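You operate a simulated robot arm through the tools that you are given. There is no shell and no other tool. Be economical: measure what you need, move in short steps, check, and stop when the job is done.

Carry out the task below with a simulated robot arm. There is one attempt and no reset: what you move stays moved.

TASK
Press the on key of the wire gauge two times.
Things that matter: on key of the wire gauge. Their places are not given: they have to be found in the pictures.

It is judged by the outcome, as a careful person would: the job done as asked, and still so three seconds after it is handed in. It fails if anything else is knocked over, pushed out of place, dropped, spilled or broken.

THE ROBOT
A 7-joint arm with a two-finger parallel gripper, fixed in place. Base frame: the origin is at the foot of the arm, x ahead of it, y to its left, z up. Lengths are in mm, angles in degrees, forces in N, time in s.
With the tool pointing down near the work surface it reaches from about 220 to 600 mm from the base axis. Its first joint turns from -66.0 to 66.0 degrees. Payload 2.6 kg.
Tool frame: the origin (TCP) lies between the finger pads and is the grasp point; the fingertips stand 30 mm ahead of it; z points along the fingers, y is the line along which they close. The gripper opens to 94 mm. The fingers are 28 mm wide and 10 mm thick; the gripper's body (50 by 96 mm) begins 55 mm behind the TCP.
Orientation is told as [roll, pitch, yaw] about the base's x, y, z axes, in that order, counted from this pose: with the fingers straight down and closing along the base's y, the tool's x points along the base's -x, its y along +y and its z along -z.

THE INTERFACE
- The arm moves only by the tool apply_moves. Its argument "increments" is a list of rows, each a list of 6 numbers: the shift along the tool's x, y, z in mm, then the turn, a rotation vector about the tool's x, y, z in degrees. In form: [[tx, ty, tz, rx, ry, rz], ...]. A call has 1 to 8 rows; each row shifts and turns the commanded pose from where the row before left it, along the tool's axes as they then stand. "grip" is the closure, from 0 (fully open) to 1 (shut), set as the call begins (left out, the last holds). A row lasts 0.2 s, in which the tool goes at most 50 mm and 8.6 degrees; a call with a longer step from one row to the next is refused whole, and so is a gripper value outside its range. A pose out of reach is approached as far as the arm can. The call stops where the force on the tool passes 40 N (or 10 N more than at its start, if that is more) or the arm is blocked; 0.2 s more then pass. The fingers move at their own pace (about 72 mm/s each) and stop on an object; they squeeze with about 30 N. The grip force told is the motor's: it shows also when the fingers shut on nothing. Time passes only in rows, and 0.2 s behind the last, so rows that do not move let the fingers close. It gives the time, the measured TCP pose, the force on the tool (base axes), the opening and the grip force at its end, in the units of the frame above (readings bear some noise), and new pictures: "views" is both (left out), scene, wrist or none.
- Cameras (640 x 400 px; columns grow to the right, rows downward): "scene" is fixed at [29.7, 424.4, 573.3]; the picture's right is [-0.84, -0.55, 0.00], its down [-0.27, 0.41, -0.87] and it looks along [0.48, -0.73, -0.49] (base axes); focal length 323 px, centre (320, 200). "wrist" rides on the gripper at [-37, 0, -58] in the tool frame; the picture's right is [0.00, -1.00, 0.00], its down [0.97, 0.00, -0.24] and it looks along [0.24, 0.00, 0.97] (tool axes); focal length 218 px, centre (320, 200).
- point_at(camera, pixels): for up to 12 pixels [column, row] of the newest picture of that camera ("zoom" is the newest enlarged one), the place [x, y, z] in the base frame of the surface seen there, good to about 3 mm. No time passes.
- close_up(camera, box): a new picture of the part [left, top, right, bottom] of that camera's present view, enlarged. No time passes.
- hand_in(): hands the job in; it is judged then, once.

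Work in short steps. Measure before you move; look again where a grasp or a placing could have gone wrong, and mend it. You have 60 turns and 120 pictures in all, the two below and enlarged ones among them. Open the gripper and draw the arm clear of the work before you hand the job in, unless the task says otherwise; then end with one line.

The tools are called as name(argument=value, ...) on one line, values as JSON. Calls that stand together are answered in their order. apply_moves: Moves the arm, as the interface text tells. Its arguments: {"type":"object","properties":{"increments":{"type":"array"},"grip":{"type":"number"},"views":{"type":"string","enum":["both","scene","wrist","none"]}},"required":["increments"]} The other tools are called the same way: point_at (camera, pixels) gives the place of the surface under pixels of a picture; close_up (camera, box) takes an enlarged picture of a part of a camera's view; hand_in () hands the job in.

At the start:

```text
time: 0.0
ee_pos: [412.5, -107.1, 346.1]
tool_rot: [0.0, 0.0, 0.0]
ft_force: [-0.3, 0.7, -0.1]
grip_width: 93.9
gripper_force: 0.1
```

scene: 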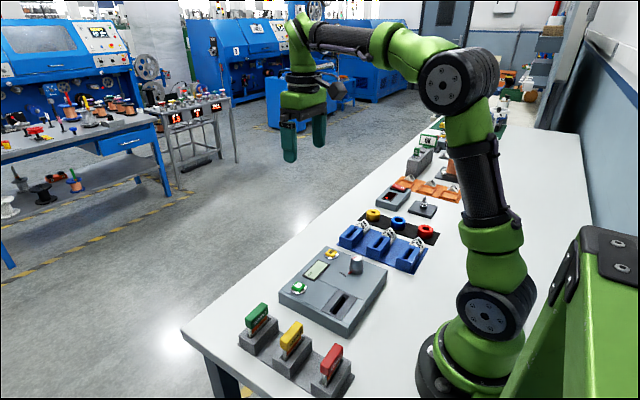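
wrist: 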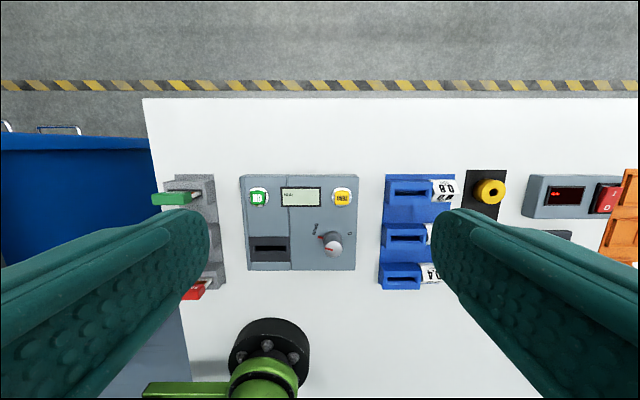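

The wrist view shows a device with a green key at (259,198), a display and a yellow key at (342,198). I enlarge both views to identify the wire gauge and its on key.

close_up(camera="wrist", box=[230, 160, 370, 280])

close_up(camera="scene", box=[270, 230, 400, 340])

close_up(camera="scene", box=[340, 110, 500, 240])

point_at(camera="wrist", pixels=[[259, 198], [342, 198], [300, 197], [259, 188], [275, 225], [334, 246], [186, 198], [259, 180]])

```text
3.33 times, centred on (300, 220) of wrist
```

zoom: 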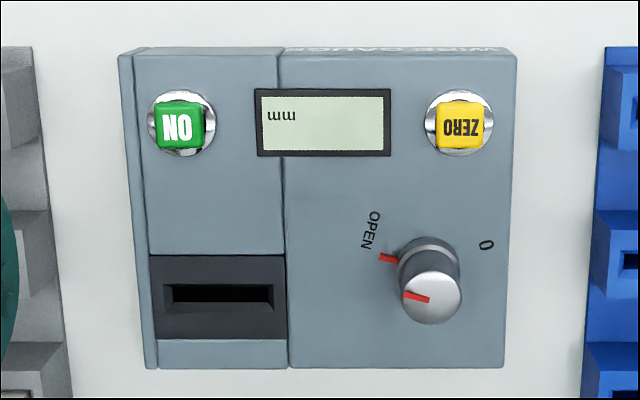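

```text
3.64 times, centred on (335, 285) of scene
```

zoom: 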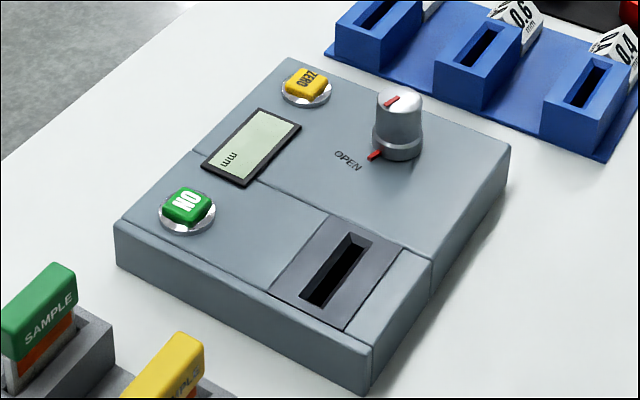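

```text
3.08 times, centred on (420, 175) of scene
```

zoom: 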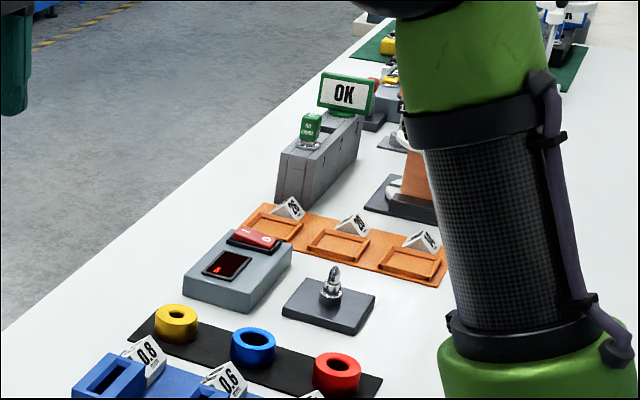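

```text
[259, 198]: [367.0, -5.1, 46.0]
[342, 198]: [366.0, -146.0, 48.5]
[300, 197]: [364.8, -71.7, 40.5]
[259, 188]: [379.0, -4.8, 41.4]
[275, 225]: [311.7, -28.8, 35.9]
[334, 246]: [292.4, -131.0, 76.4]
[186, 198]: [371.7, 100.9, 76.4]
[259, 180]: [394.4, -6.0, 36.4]
```

The label "WIRE GAUGE" and green ON key are at wrist (259,198). The measured heights look low against the stated table height, so I cross-check with the scene camera.

point_at(camera="scene", pixels=[[299, 287], [308, 291], [318, 269], [331, 253], [300, 310], [250, 290], [357, 258], [430, 310], [322, 290]])

point_at(camera="wrist", pixels=[[300, 140], [226, 240], [365, 300], [269, 198], [270, 238], [300, 225], [262, 200]])

```text
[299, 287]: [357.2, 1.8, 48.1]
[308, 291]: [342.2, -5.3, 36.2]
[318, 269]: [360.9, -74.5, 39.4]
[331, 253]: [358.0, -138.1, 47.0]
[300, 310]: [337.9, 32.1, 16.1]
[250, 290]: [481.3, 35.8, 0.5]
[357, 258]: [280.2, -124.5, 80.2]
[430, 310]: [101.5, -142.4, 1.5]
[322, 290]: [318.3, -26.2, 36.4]
```

```text
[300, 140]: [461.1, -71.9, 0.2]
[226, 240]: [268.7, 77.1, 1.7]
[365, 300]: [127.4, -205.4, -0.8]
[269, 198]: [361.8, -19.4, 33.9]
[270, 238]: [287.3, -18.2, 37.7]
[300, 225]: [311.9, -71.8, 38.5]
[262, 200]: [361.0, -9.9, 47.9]
```

The table reads z≈0 rather than 47. I'll check whether the picture frame agrees with the arm's frame by measuring the fingertips (expected z≈316).

point_at(camera="scene", pixels=[[289, 158], [289, 140], [319, 146], [319, 130], [289, 128]])

close_up(camera="scene", box=[250, 70, 370, 180])

```text
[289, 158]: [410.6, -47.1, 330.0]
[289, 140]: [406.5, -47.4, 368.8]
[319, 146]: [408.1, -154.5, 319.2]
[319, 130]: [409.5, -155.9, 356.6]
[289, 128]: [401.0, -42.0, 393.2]
```

```text
3.64 times, centred on (310, 125) of scene
```

zoom: 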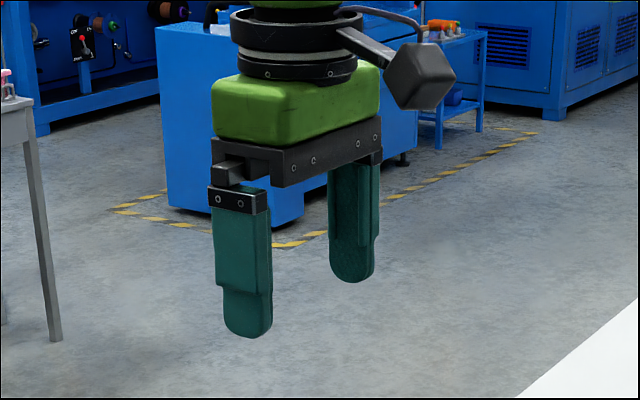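

The frames agree, so the table is really at about z=0, the key's top at about z=48, centred near (366,-2). I shut the gripper and move above the key with the tip ending at about z=90.

apply_moves(grip=1, increments=[[7.75, 17.5, 37.7, 0, 0, 0], [7.75, 17.5, 37.7, 0, 0, 0], [7.75, 17.5, 37.7, 0, 0, 0], [7.75, 17.5, 37.7, 0, 0, 0], [7.75, 17.5, 37.7, 0, 0, 0], [7.75, 17.5, 37.7, 0, 0, 0], [0, 0, 0, 0, 0, 0]])

```text
time: 1.6
ee_pos: [366.1, -3.2, 117.8]
tool_rot: [0.0, 0.0, 0.0]
ft_force: [0.0, 0.5, 0.8]
grip_width: 0.1
gripper_force: 29.9
```

scene: 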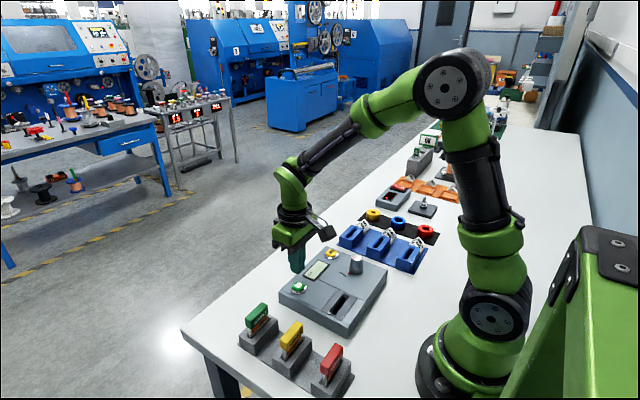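
wrist: 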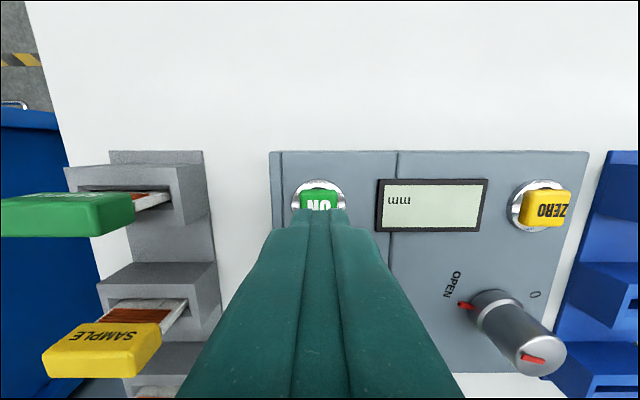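

The fingers are aligned over the key in column (≈320), tip about 40 mm above it. I go down to just above the key and look.

apply_moves(increments=[[0, 0.5, 15, 0, 0, 0], [0, 0.5, 15, 0, 0, 0], [0, 0, 0, 0, 0, 0]])

close_up(camera="scene", box=[260, 230, 360, 320])

close_up(camera="wrist", box=[240, 120, 500, 300])

```text
time: 2.4
ee_pos: [365.8, -2.6, 90.1]
tool_rot: [0.1, 0.0, 0.0]
ft_force: [0.5, -0.3, 0.9]
grip_width: 0.1
gripper_force: 30.3
```

scene: 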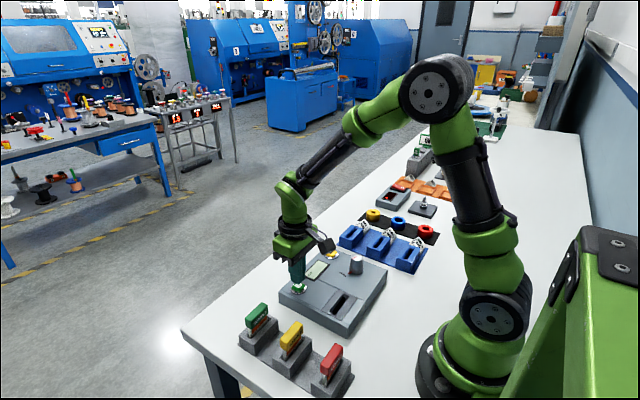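
wrist: 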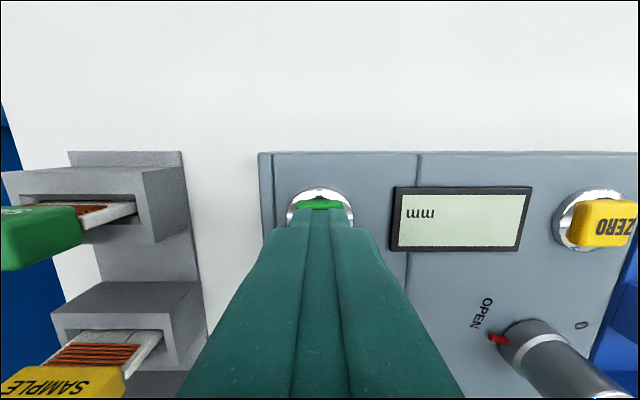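

```text
4.44 times, centred on (310, 275) of scene
```

zoom: 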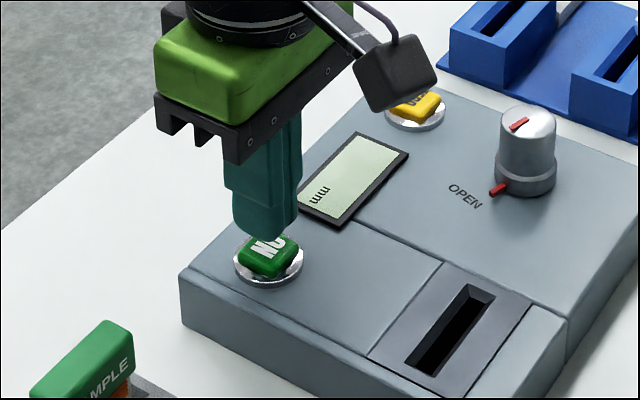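

```text
2.22 times, centred on (370, 210) of wrist
```

zoom: 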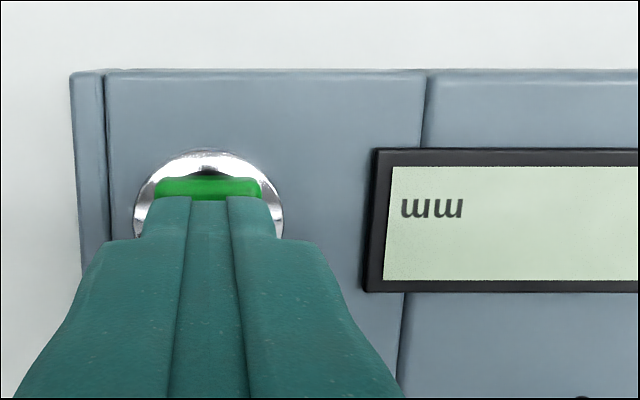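

Aligned, tip about 12 mm above the key. I descend in small steps, watching force.

apply_moves(increments=[[0, 0, 5, 0, 0, 0], [0, 0, 3, 0, 0, 0], [0, 0, 2, 0, 0, 0], [0, 0, 1.5, 0, 0, 0], [0, 0, 1.5, 0, 0, 0]])

```text
time: 3.6
ee_pos: [366.0, -0.8, 78.0]
tool_rot: [0.0, 0.0, 0.1]
ft_force: [-0.3, 0.3, 0.1]
grip_width: 0.0
gripper_force: 30.1
```

scene: 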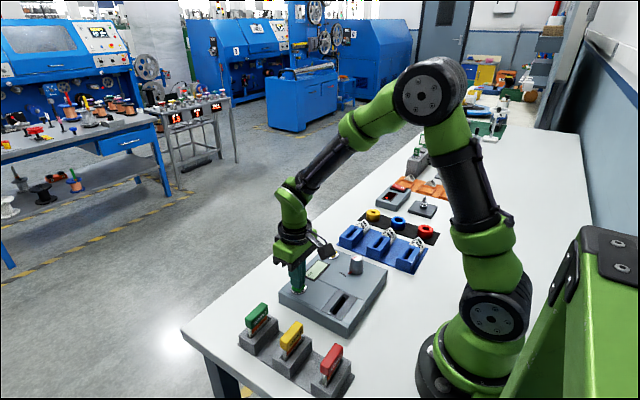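
wrist: 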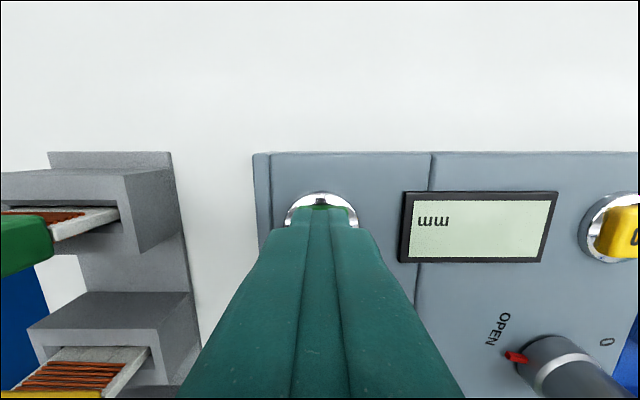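

Tip at z≈48, no force yet. Continue in 1 mm steps.

apply_moves(increments=[[0, 0, 1, 0, 0, 0], [0, 0, 1, 0, 0, 0]], views="wrist")

```text
time: 4.2
ee_pos: [365.8, -1.0, 76.1]
tool_rot: [0.0, 0.0, 0.1]
ft_force: [-0.1, -0.3, 0.8]
grip_width: 0.1
gripper_force: 30.0
```

wrist: 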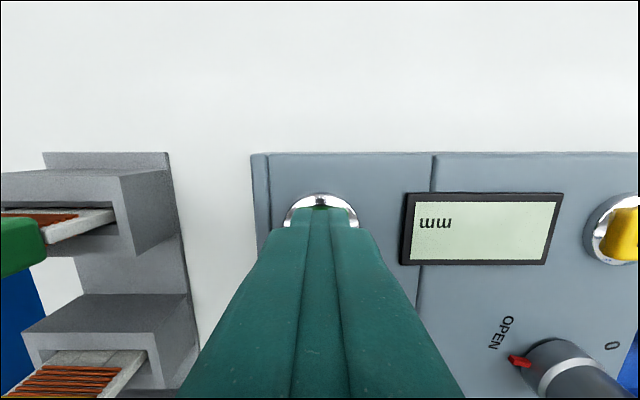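

apply_moves(increments=[[0, 0, 1, 0, 0, 0], [0, 0, 1, 0, 0, 0]], views="wrist")

close_up(camera="scene", box=[270, 250, 340, 310])

```text
time: 4.8
ee_pos: [365.7, -1.6, 74.1]
tool_rot: [0.0, 0.1, 0.0]
ft_force: [0.2, -0.7, 2.4]
grip_width: 0.2
gripper_force: 30.2
```

wrist: 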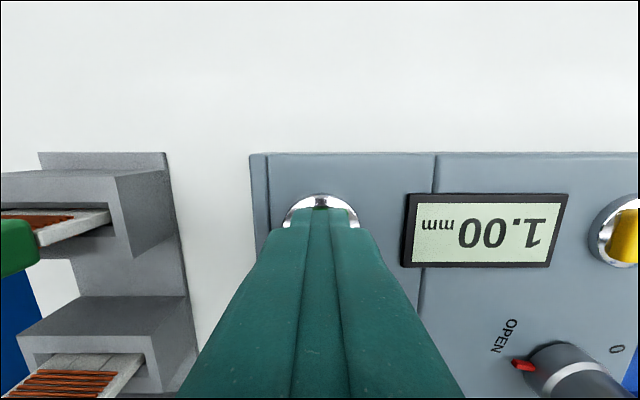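

```text
6.67 times, centred on (305, 280) of scene
```

zoom: 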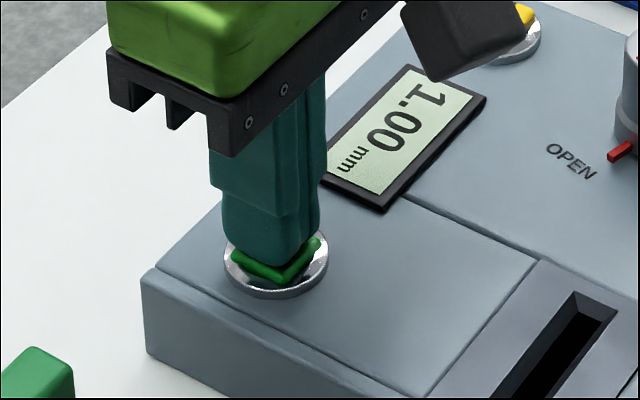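

The first press registered: the display reads 1.00. Now I lift fully clear of the key so it releases.

apply_moves(increments=[[0, 0, -6, 0, 0, 0], [0, 0, -9, 0, 0, 0], [0, 0, 0, 0, 0, 0], [0, 0, 0, 0, 0, 0]], views="wrist")

close_up(camera="scene", box=[270, 250, 340, 310])

```text
time: 5.8
ee_pos: [366.7, -0.6, 89.5]
tool_rot: [0.0, 0.0, 0.0]
ft_force: [-0.1, 1.0, 0.7]
grip_width: 0.3
gripper_force: 29.5
```

wrist: 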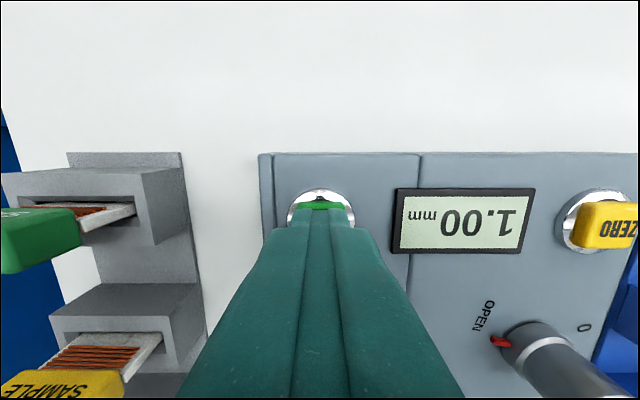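

```text
6.67 times, centred on (305, 280) of scene
```

zoom: 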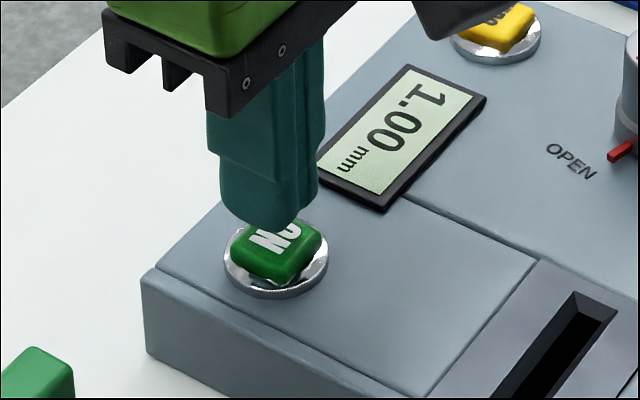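

The key has sprung back up, and the display holds at 1.00. I make the second press to the same depth.

apply_moves(increments=[[0, 0, 8, 0, 0, 0], [0, 0, 3, 0, 0, 0], [0, 0, 2, 0, 0, 0], [0, 0, 1, 0, 0, 0], [0, 0, 1, 0, 0, 0]], views="wrist")

```text
time: 7.0
ee_pos: [366.9, -1.8, 72.8]
tool_rot: [0.0, -0.1, -0.1]
ft_force: [-1.8, 1.1, 3.2]
grip_width: 0.1
gripper_force: 30.1
```

wrist: 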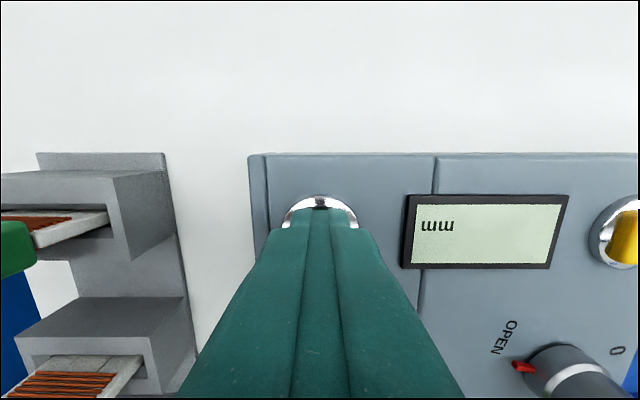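

The second press registered: the display went blank again. I lift straight up and clear, opening the gripper once well above everything.

apply_moves(increments=[[0, 0, -10, 0, 0, 0], [0, 0, -30, 0, 0, 0], [0, 0, -45, 0, 0, 0], [0, 0, -45, 0, 0, 0], [0, 0, -45, 0, 0, 0], [0, 0, -45, 0, 0, 0]], views="none")

apply_moves(grip=0, increments=[[0, -30, -10, 0, 0, 0], [0, -30, 0, 0, 0, 0], [0, -30, 0, 0, 0, 0], [0, 0, 0, 0, 0, 0]])

```text
time: 8.4
ee_pos: [367.4, -4.1, 291.0]
tool_rot: [-0.1, 0.0, -0.1]
ft_force: [-0.6, -1.0, 0.1]
grip_width: 0.2
gripper_force: 29.9
```

```text
time: 9.4
ee_pos: [367.1, -93.7, 302.4]
tool_rot: [0.0, 0.0, 0.1]
ft_force: [0.5, -0.6, 0.1]
grip_width: 94.0
gripper_force: 0.0
```

scene: 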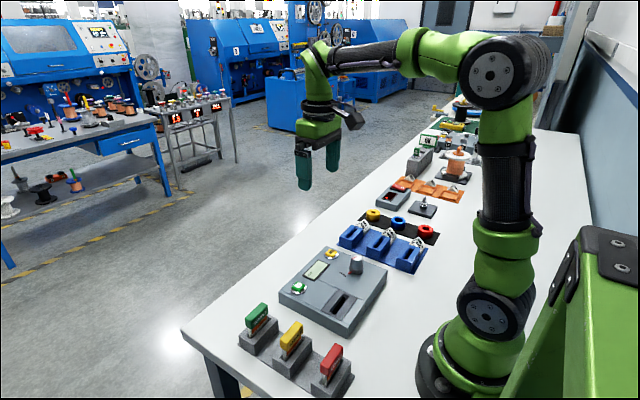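
wrist: 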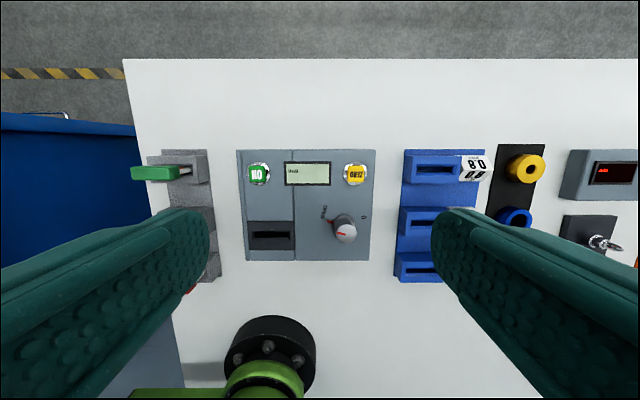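

The arm is clear, the gripper is open and nothing else has moved, so I hand in.

hand_in()

```text
The job is handed in.
```

I pressed the wire gauge's ON key twice: the display came on at 1.00 mm with the first press and went back to showing only "mm" with the second. Nothing else was moved, and I handed the job in with the gripper open and the arm clear.
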